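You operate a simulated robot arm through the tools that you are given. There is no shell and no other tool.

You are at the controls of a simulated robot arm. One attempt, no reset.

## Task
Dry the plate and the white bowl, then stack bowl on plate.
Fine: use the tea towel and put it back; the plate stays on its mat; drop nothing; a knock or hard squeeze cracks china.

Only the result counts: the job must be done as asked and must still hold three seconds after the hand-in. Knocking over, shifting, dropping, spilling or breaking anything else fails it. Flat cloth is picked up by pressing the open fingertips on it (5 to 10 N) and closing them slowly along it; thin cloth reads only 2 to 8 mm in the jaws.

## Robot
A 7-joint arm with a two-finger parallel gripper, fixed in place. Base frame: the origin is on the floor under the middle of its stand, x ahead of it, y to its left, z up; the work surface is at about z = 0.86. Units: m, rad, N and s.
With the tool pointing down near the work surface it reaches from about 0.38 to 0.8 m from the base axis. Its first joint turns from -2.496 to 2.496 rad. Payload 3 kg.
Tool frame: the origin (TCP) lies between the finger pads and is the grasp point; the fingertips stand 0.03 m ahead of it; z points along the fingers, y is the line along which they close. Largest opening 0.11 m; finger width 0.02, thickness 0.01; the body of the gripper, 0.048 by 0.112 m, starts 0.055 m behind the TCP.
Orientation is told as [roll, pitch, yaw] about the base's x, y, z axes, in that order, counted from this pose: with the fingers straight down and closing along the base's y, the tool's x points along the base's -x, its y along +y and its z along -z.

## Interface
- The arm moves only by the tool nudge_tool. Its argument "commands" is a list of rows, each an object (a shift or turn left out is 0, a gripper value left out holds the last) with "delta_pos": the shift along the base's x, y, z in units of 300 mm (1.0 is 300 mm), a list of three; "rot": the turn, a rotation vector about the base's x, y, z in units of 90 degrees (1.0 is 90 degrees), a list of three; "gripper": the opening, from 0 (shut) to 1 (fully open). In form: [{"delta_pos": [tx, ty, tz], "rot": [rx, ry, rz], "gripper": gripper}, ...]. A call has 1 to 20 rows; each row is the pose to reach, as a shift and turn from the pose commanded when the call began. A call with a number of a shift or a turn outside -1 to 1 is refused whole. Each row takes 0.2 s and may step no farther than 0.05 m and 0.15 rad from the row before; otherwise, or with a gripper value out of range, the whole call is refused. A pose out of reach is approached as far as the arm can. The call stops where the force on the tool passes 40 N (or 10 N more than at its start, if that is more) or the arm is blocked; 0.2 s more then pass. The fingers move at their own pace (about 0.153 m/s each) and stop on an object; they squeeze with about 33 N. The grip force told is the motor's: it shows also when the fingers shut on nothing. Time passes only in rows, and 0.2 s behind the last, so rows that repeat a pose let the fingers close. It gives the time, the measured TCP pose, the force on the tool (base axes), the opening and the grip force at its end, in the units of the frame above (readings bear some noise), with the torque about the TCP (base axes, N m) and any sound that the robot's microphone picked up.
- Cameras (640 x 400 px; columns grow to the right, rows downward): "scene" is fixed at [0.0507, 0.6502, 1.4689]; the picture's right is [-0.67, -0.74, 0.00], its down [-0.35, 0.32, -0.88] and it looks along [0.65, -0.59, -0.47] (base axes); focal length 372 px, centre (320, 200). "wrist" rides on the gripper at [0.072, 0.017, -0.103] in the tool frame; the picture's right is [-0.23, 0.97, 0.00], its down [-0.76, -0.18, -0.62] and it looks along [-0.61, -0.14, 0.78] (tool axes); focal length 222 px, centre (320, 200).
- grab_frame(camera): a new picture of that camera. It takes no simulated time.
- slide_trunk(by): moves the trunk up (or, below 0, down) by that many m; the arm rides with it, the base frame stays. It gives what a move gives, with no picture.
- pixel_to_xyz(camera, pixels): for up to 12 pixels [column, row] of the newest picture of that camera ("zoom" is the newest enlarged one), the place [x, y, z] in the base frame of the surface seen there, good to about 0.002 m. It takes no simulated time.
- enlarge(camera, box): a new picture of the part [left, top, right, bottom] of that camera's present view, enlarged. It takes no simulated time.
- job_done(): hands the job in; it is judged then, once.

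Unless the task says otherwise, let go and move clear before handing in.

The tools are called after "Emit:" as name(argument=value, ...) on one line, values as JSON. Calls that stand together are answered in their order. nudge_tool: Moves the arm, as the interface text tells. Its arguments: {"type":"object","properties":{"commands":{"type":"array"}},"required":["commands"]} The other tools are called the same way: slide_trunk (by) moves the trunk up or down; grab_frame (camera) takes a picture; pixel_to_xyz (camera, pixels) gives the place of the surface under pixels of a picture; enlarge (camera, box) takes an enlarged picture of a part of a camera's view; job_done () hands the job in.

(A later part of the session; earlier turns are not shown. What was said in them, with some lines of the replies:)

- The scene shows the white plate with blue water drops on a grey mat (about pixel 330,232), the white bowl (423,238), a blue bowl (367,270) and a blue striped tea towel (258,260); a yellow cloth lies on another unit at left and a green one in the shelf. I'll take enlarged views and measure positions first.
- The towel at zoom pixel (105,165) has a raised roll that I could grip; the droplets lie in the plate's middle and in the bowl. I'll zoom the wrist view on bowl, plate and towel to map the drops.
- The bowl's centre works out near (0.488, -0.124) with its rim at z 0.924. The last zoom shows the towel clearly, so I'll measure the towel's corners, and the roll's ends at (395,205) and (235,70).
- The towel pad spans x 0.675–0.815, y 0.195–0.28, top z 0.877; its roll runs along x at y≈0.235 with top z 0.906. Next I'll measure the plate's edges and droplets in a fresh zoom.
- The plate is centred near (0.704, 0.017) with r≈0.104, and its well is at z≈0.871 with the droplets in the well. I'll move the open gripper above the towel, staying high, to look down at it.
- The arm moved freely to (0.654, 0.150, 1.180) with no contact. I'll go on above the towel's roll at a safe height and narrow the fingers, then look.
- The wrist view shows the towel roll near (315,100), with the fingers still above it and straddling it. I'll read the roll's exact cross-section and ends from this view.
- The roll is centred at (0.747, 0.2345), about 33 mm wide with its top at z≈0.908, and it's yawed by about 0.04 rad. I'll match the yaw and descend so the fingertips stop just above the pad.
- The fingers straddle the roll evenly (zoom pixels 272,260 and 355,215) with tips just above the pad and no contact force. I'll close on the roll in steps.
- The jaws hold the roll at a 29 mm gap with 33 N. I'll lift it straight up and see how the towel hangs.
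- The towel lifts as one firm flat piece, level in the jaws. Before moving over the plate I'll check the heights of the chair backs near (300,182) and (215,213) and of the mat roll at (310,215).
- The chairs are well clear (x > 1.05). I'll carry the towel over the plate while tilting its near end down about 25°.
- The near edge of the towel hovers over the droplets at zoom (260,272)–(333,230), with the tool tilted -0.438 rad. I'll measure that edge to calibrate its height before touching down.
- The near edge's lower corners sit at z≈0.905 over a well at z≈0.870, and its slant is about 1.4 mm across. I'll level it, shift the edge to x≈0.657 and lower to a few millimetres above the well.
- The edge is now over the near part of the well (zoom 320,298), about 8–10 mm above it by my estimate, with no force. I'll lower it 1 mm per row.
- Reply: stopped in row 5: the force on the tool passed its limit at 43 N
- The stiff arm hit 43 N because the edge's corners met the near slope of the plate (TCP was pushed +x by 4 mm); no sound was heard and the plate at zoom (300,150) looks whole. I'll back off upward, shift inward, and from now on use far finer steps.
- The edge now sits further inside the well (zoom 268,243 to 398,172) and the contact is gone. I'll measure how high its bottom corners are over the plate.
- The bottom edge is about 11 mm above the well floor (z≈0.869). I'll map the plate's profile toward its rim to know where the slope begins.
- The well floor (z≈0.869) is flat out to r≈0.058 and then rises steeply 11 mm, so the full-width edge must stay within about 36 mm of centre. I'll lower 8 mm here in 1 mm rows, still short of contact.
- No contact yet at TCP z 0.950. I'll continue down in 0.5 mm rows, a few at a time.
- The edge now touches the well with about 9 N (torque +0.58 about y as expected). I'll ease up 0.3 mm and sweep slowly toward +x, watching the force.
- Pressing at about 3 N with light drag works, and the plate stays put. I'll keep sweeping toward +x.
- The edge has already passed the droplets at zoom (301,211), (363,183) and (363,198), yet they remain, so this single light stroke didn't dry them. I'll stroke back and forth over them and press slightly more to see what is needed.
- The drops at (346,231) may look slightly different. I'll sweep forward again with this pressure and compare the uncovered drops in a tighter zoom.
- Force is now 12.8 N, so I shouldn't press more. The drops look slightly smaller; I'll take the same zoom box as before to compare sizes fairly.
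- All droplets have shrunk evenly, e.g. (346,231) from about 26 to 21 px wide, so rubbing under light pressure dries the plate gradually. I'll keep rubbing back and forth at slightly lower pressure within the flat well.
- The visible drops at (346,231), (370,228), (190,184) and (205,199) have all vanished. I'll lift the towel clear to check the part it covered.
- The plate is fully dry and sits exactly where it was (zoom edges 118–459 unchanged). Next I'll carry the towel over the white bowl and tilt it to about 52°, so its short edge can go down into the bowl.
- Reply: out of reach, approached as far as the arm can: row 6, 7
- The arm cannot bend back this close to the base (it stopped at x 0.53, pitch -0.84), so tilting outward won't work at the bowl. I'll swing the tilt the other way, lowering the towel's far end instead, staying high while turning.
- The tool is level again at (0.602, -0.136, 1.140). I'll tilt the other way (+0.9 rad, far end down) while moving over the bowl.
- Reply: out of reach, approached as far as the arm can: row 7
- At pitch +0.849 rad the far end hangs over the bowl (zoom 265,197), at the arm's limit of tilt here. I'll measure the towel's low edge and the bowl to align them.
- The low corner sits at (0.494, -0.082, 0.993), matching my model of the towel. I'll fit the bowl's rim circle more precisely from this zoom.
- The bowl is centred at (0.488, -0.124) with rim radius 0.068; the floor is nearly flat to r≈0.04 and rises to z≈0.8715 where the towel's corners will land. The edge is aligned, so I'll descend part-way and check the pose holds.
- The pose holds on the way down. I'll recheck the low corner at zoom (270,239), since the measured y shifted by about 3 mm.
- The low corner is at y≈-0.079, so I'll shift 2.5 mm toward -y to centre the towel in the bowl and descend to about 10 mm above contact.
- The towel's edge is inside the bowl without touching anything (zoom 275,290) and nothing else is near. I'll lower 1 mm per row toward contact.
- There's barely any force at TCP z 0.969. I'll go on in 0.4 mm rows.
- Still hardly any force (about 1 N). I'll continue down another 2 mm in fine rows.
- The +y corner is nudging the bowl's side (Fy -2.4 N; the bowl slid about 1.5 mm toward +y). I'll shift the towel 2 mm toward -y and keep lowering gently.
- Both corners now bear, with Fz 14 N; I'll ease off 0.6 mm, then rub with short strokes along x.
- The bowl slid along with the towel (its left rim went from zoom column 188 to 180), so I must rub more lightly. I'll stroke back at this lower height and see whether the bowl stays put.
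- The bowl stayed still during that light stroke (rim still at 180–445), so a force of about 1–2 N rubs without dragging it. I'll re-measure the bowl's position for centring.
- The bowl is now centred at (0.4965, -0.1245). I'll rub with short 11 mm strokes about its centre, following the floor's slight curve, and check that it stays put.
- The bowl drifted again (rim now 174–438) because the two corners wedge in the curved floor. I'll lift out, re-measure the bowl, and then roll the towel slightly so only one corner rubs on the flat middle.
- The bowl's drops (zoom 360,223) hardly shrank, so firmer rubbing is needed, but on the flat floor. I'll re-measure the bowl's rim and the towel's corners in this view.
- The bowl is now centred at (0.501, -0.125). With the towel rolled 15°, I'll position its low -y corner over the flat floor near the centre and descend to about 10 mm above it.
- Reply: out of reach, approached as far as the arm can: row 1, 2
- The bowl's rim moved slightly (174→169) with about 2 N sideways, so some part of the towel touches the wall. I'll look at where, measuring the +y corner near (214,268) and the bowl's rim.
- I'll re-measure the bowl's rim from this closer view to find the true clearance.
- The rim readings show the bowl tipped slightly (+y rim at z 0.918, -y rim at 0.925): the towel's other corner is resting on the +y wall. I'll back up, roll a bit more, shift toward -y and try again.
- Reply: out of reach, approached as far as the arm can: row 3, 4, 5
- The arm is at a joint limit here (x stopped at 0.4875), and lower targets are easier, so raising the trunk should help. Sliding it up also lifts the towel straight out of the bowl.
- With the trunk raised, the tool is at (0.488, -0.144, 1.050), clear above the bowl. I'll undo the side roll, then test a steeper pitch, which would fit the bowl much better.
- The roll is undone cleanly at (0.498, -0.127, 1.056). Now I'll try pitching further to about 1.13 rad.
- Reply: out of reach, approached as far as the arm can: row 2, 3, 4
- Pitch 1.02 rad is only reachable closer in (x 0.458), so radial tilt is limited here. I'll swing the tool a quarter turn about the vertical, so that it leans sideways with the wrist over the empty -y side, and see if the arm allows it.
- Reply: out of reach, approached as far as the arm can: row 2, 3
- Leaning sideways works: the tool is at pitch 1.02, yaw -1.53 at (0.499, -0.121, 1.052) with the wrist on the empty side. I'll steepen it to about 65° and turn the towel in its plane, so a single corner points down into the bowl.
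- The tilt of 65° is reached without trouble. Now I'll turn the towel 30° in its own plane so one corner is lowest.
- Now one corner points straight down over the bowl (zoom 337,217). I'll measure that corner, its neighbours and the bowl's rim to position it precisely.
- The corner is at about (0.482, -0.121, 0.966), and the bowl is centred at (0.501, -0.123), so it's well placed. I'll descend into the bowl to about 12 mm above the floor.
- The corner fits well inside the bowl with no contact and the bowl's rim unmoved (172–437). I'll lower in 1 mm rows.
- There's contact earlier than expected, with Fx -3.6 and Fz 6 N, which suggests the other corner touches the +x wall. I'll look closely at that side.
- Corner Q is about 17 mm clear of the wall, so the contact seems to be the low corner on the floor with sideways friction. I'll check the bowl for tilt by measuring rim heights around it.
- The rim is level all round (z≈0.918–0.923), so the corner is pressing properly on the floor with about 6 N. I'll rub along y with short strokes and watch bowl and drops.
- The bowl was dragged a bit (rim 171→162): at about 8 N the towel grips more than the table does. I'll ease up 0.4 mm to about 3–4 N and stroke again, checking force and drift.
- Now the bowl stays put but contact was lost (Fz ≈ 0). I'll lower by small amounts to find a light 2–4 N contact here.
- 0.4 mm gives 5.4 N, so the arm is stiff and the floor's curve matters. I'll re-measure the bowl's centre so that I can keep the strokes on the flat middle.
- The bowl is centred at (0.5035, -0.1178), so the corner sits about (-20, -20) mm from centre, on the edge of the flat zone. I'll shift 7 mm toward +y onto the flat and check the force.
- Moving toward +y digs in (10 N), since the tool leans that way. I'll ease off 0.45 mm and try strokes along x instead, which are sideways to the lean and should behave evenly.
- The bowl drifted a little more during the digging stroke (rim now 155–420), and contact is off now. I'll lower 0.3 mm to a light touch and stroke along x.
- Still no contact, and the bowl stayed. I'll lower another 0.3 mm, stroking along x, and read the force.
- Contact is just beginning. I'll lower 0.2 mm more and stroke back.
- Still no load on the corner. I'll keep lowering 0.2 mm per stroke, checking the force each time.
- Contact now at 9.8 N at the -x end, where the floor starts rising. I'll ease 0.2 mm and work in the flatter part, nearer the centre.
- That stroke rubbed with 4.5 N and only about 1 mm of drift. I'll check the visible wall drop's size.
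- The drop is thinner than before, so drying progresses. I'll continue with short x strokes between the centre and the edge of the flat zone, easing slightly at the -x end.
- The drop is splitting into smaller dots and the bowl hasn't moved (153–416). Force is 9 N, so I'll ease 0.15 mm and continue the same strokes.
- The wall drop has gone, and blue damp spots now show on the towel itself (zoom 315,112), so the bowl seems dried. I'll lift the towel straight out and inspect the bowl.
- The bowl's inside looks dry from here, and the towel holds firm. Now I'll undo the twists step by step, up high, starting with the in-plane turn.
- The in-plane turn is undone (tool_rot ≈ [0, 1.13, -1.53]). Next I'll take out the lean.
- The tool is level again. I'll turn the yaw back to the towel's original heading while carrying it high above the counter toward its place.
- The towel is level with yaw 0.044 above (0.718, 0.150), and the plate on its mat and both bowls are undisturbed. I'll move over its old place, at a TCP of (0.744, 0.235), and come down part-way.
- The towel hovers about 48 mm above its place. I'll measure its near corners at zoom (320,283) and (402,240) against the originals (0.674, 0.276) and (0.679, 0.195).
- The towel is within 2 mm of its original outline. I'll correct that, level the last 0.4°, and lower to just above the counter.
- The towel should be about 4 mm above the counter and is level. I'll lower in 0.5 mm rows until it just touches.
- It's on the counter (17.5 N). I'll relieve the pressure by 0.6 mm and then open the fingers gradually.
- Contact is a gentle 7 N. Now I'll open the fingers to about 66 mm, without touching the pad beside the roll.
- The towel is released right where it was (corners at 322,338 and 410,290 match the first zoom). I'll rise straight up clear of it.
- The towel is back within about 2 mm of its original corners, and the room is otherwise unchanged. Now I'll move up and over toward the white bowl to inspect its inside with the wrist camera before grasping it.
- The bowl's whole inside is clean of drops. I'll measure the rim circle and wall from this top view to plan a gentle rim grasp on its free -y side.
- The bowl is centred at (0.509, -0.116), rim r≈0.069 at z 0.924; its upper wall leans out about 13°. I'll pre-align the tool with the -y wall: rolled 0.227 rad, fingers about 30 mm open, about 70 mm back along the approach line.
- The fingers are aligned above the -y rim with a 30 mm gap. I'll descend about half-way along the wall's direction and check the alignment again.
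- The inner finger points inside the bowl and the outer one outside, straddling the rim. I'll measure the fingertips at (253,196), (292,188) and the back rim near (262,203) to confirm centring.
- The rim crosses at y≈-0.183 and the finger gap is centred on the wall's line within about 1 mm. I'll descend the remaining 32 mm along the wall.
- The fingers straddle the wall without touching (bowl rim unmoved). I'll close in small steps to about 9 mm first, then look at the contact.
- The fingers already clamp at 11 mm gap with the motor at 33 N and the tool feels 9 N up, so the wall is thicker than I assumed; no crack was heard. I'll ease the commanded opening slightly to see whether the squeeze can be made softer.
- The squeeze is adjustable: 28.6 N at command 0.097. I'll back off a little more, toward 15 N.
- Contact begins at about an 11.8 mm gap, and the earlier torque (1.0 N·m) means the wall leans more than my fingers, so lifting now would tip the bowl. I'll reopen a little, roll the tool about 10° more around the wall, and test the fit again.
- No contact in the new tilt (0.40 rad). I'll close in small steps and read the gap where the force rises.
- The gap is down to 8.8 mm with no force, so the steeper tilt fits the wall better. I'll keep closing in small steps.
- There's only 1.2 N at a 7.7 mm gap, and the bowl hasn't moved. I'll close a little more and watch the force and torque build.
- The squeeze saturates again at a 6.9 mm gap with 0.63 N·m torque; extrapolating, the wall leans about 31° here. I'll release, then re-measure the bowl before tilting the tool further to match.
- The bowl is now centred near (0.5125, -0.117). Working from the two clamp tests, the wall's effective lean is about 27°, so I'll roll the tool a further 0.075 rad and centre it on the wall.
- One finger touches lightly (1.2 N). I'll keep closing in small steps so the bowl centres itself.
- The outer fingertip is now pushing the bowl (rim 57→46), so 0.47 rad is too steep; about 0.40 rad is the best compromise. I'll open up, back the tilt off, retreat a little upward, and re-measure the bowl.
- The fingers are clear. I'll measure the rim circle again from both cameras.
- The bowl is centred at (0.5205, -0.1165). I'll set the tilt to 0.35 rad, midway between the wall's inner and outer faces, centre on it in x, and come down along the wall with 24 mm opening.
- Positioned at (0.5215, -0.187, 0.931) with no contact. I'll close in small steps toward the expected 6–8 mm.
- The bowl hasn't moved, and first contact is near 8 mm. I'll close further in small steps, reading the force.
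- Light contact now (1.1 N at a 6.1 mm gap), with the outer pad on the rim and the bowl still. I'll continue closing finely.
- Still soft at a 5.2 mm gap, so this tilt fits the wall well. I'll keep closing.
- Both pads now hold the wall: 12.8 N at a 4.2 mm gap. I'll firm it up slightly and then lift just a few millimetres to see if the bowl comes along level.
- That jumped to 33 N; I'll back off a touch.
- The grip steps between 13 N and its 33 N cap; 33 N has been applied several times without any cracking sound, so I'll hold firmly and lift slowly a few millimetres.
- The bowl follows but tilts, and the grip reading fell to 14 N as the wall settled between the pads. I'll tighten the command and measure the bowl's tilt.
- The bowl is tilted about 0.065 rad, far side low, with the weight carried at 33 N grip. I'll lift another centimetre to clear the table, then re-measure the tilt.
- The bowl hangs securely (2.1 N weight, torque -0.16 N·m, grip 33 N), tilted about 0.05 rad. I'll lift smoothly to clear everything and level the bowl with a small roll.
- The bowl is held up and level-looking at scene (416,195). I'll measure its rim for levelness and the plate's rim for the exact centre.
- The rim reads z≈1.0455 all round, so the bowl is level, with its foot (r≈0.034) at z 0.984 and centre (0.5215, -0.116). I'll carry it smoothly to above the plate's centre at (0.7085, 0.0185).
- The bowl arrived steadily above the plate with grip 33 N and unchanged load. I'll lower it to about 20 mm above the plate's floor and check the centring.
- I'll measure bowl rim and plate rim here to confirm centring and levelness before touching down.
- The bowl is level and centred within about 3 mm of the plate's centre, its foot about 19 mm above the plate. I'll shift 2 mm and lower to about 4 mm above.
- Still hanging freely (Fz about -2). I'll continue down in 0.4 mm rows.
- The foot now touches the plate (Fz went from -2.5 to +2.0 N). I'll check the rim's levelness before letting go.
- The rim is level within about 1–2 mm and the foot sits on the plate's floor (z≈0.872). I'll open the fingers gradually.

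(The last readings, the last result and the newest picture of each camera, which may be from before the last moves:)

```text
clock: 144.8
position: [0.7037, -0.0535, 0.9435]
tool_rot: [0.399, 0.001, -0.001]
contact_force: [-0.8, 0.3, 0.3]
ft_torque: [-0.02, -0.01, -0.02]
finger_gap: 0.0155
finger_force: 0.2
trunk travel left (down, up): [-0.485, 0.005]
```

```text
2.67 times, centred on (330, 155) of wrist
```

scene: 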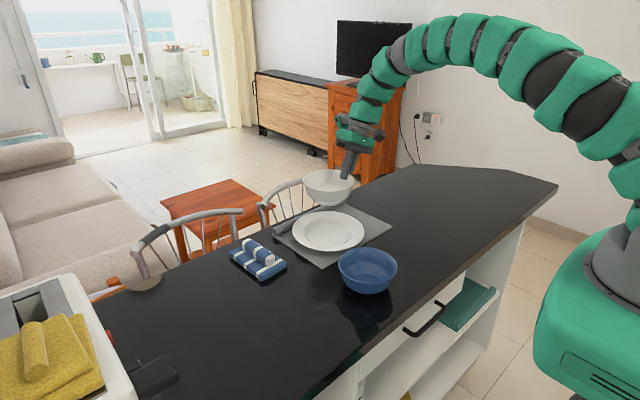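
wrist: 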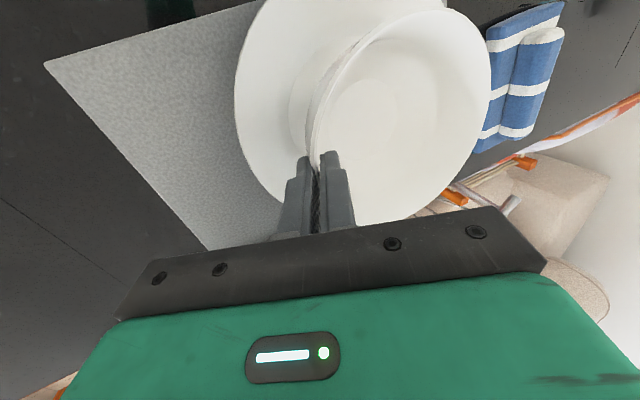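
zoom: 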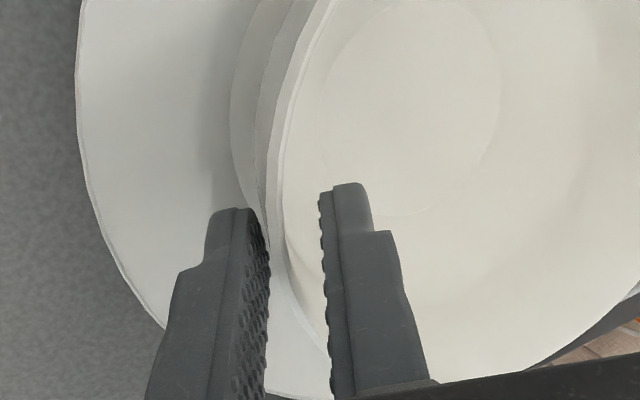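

The fingers are open with no force. The bowl's front looks a bit lower, so I'll measure the rim heights and where the foot sits.

Emit:
enlarge(camera="scene", box=[290, 190, 380, 255])

Emit:
pixel_to_xyz(camera="zoom", pixels=[[182, 195], [210, 230], [260, 260], [310, 265], [360, 260], [420, 235], [450, 200], [200, 130], [260, 105], [320, 98], [440, 150], [300, 330]])

```text
6.15 times, centred on (335, 222) of scene
```

zoom: 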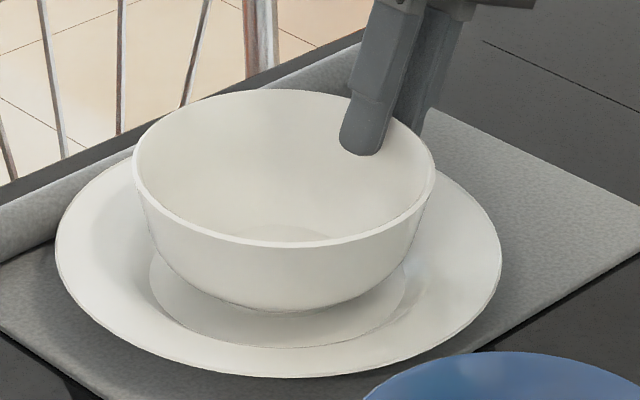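

```text
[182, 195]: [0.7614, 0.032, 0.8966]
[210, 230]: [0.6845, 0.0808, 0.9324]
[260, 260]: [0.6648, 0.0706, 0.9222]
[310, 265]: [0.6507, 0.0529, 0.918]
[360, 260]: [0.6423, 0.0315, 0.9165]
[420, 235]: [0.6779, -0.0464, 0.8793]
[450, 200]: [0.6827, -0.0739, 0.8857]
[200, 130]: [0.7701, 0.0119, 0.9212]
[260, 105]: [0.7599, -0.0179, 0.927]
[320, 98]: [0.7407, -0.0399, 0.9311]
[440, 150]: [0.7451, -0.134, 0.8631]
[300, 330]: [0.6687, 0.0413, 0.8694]
```

Emit:
pixel_to_xyz(camera="zoom", pixels=[[136, 170], [150, 195], [180, 218], [220, 234], [270, 243], [320, 242], [370, 230], [410, 210], [430, 185], [160, 120], [210, 100], [270, 92]])

Emit:
pixel_to_xyz(camera="zoom", pixels=[[240, 305], [270, 310], [300, 311], [330, 304], [290, 230], [280, 228], [320, 235], [220, 300], [360, 290], [420, 160]])

```text
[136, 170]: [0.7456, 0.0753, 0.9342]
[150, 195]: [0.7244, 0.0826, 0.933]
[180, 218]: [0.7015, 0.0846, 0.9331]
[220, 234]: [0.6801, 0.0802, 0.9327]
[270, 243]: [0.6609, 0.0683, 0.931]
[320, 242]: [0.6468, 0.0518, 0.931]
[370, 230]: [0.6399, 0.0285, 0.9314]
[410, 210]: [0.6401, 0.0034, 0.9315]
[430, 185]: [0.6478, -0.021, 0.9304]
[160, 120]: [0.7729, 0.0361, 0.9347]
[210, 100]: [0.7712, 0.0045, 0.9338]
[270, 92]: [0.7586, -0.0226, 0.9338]
```

```text
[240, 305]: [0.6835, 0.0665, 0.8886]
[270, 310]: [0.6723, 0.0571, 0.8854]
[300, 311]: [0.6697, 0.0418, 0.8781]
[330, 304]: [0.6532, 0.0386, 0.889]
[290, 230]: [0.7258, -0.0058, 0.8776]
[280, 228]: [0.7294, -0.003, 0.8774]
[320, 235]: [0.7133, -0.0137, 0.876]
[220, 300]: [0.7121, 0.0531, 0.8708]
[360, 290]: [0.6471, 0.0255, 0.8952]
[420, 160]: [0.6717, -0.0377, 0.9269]
```

The rim is level (z 0.931–0.934) and the bowl is centred on the plate within about 1 mm. I'll retract the fingers slowly along the wall's direction.

Emit:
nudge_tool(commands=[{"delta_pos": [0, -0.004, 0.009], "gripper": 0.14}, {"delta_pos": [0, -0.012, 0.028]}, {"delta_pos": [0, -0.024, 0.056]}, {"delta_pos": [0, -0.04, 0.094]}, {"delta_pos": [0, -0.06, 0.142]}, {"delta_pos": [0, -0.085, 0.2]}, {"delta_pos": [0, -0.12, 0.28]}])

Emit:
enlarge(camera="scene", box=[270, 170, 400, 270])

Emit:
grab_frame(camera="scene")

```text
clock: 146.4
position: [0.7034, -0.0888, 1.0289]
tool_rot: [0.399, 0.003, -0.001]
contact_force: [0.5, 0.5, -0.1]
ft_torque: [0.02, 0.01, 0.01]
finger_gap: 0.0154
finger_force: 0.1
trunk travel left (down, up): [-0.485, 0.005]
```

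```text
4.00 times, centred on (335, 220) of scene
```

zoom: 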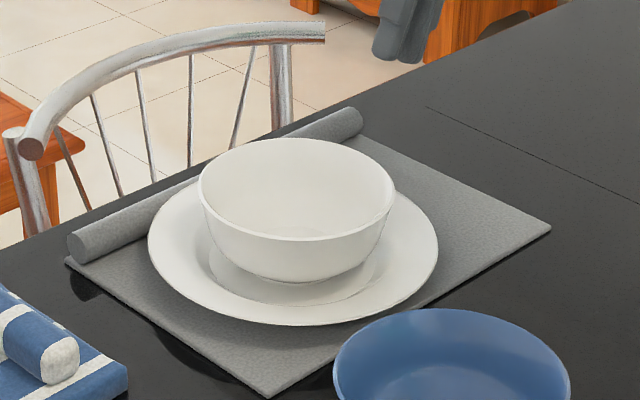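

```text
taken
```

scene: 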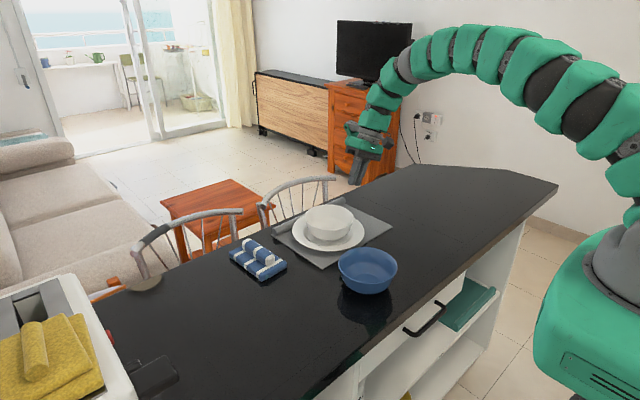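

The bowl rests centred on the plate and everything else is in place. I'll zoom in on the bowl's foot and verify it's seated upright.

Emit:
enlarge(camera="scene", box=[300, 200, 360, 250])

Emit:
pixel_to_xyz(camera="zoom", pixels=[[79, 110], [100, 170], [150, 200], [230, 215], [300, 215], [380, 200], [430, 175], [460, 140], [450, 110], [150, 50], [230, 25], [300, 23]])

Emit:
grab_frame(camera="wrist")

```text
8.00 times, centred on (330, 225) of scene
```

zoom: 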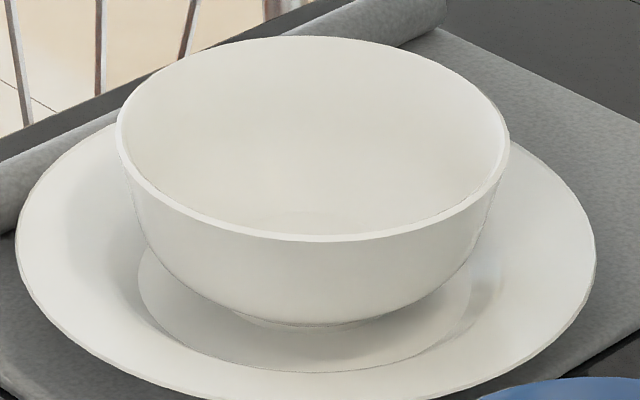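

```text
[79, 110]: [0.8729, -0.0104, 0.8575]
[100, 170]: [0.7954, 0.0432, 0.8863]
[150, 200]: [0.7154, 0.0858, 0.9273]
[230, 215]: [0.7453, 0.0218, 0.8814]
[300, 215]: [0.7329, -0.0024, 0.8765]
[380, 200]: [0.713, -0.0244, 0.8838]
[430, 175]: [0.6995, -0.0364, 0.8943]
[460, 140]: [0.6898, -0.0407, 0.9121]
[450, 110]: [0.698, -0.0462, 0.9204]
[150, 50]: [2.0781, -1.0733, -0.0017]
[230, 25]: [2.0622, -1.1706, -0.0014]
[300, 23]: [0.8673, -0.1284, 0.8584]
```

```text
taken
```

wrist: 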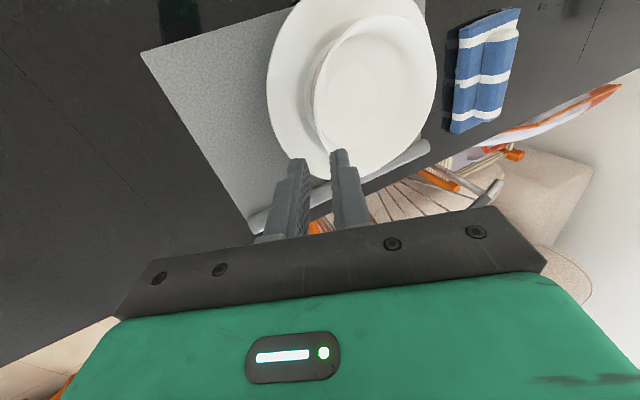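

The bowl's foot is seated on the plate (zoom 310,324), level and dry; the towel lies in its place. I'll raise the hand well clear and straighten the tool before handing in.

Emit:
nudge_tool(commands=[{"delta_pos": [-0.02, -0.05, 0.1], "rot": [-0.05, 0, 0], "gripper": 0.3}, {"delta_pos": [-0.06, -0.12, 0.2], "rot": [-0.1, 0, 0], "gripper": 0.5}, {"delta_pos": [-0.12, -0.18, 0.3], "rot": [-0.15, 0, 0], "gripper": 0.8}, {"delta_pos": [-0.2, -0.22, 0.4], "rot": [-0.2, 0, 0], "gripper": 1.0}, {"delta_pos": [-0.3, -0.26, 0.48], "rot": [-0.254, 0, 0], "gripper": 1.0}, {"delta_pos": [-0.42, -0.28, 0.54], "rot": [-0.254, 0, 0], "gripper": 1.0}, {"delta_pos": [-0.55, -0.3, 0.58], "rot": [-0.254, 0, 0], "gripper": 1.0}, {"delta_pos": [-0.67, -0.3, 0.6], "rot": [-0.254, 0, 0], "gripper": 1.0}])

Emit:
grab_frame(camera="scene")

Emit:
grab_frame(camera="wrist")

Emit:
enlarge(camera="scene", box=[220, 190, 410, 300])

```text
clock: 148.2
position: [0.502, -0.1775, 1.209]
tool_rot: [-0.001, 0.001, -0.001]
contact_force: [-0.5, -0.3, -0.3]
ft_torque: [-0.02, -0.01, 0.03]
finger_gap: 0.11
finger_force: 0.0
trunk travel left (down, up): [-0.485, 0.005]
```

```text
taken
```

scene: 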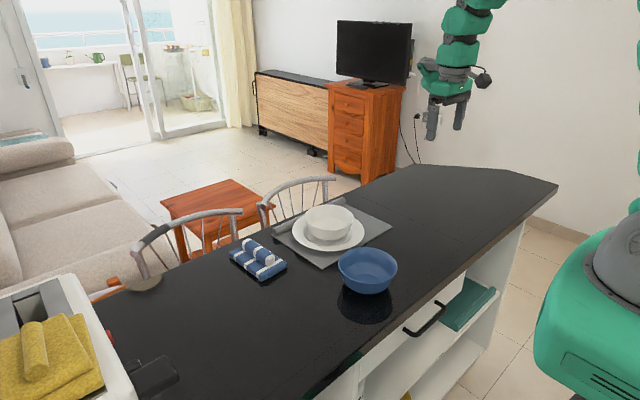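

```text
taken
```

wrist: 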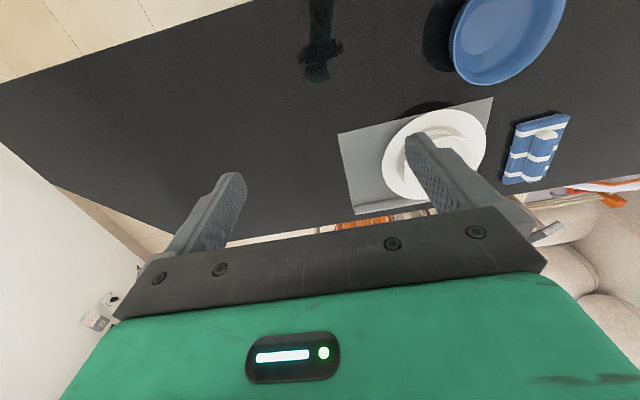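

```text
3.37 times, centred on (315, 245) of scene
```

zoom: 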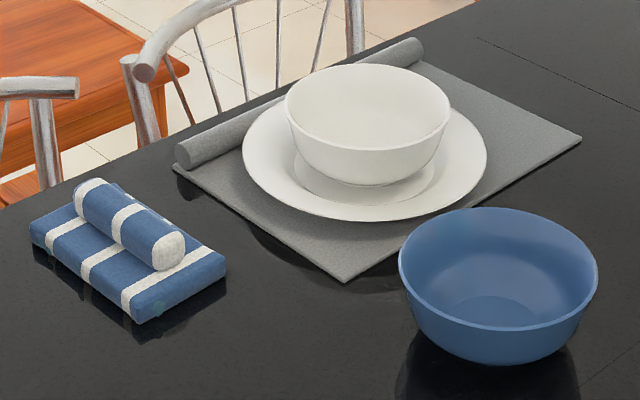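

The final views show a dry plate on its mat with the dry white bowl centred and level on it (zoom 368,130). The towel is back in its place (130,250), the blue bowl is untouched, and the hand is well clear. I'm handing the job in.

Emit:
job_done()

```text
The job is handed in.
```

The plate and the white bowl are both dry, and the bowl is stacked on the plate. I've handed the job in, but the result hasn't been reported back to me.

- **Drying:** I wiped both with the tea towel until no drops showed in any camera view. The towel picked up visible damp spots while drying the bowl.
- **Stack:** The bowl sits level and about 1 mm off the plate's centre. The plate stayed on its mat.
- **Towel:** It is back within about 2 mm of where it started.
- **Rest of the counter:** The blue bowl looks unmoved, nothing was dropped, and the arm is clear.

Two things could have stressed the china:

- **Plate:** My first touch on it spiked to 43 N.
- **Bowl:** I gripped its rim at up to 33 N, the gripper's limit, several times and while carrying it. It also slid a few centimetres on the counter while I wiped and gripped it, and tipped slightly once.

No cracking sound was reported and neither looks damaged in the pictures.
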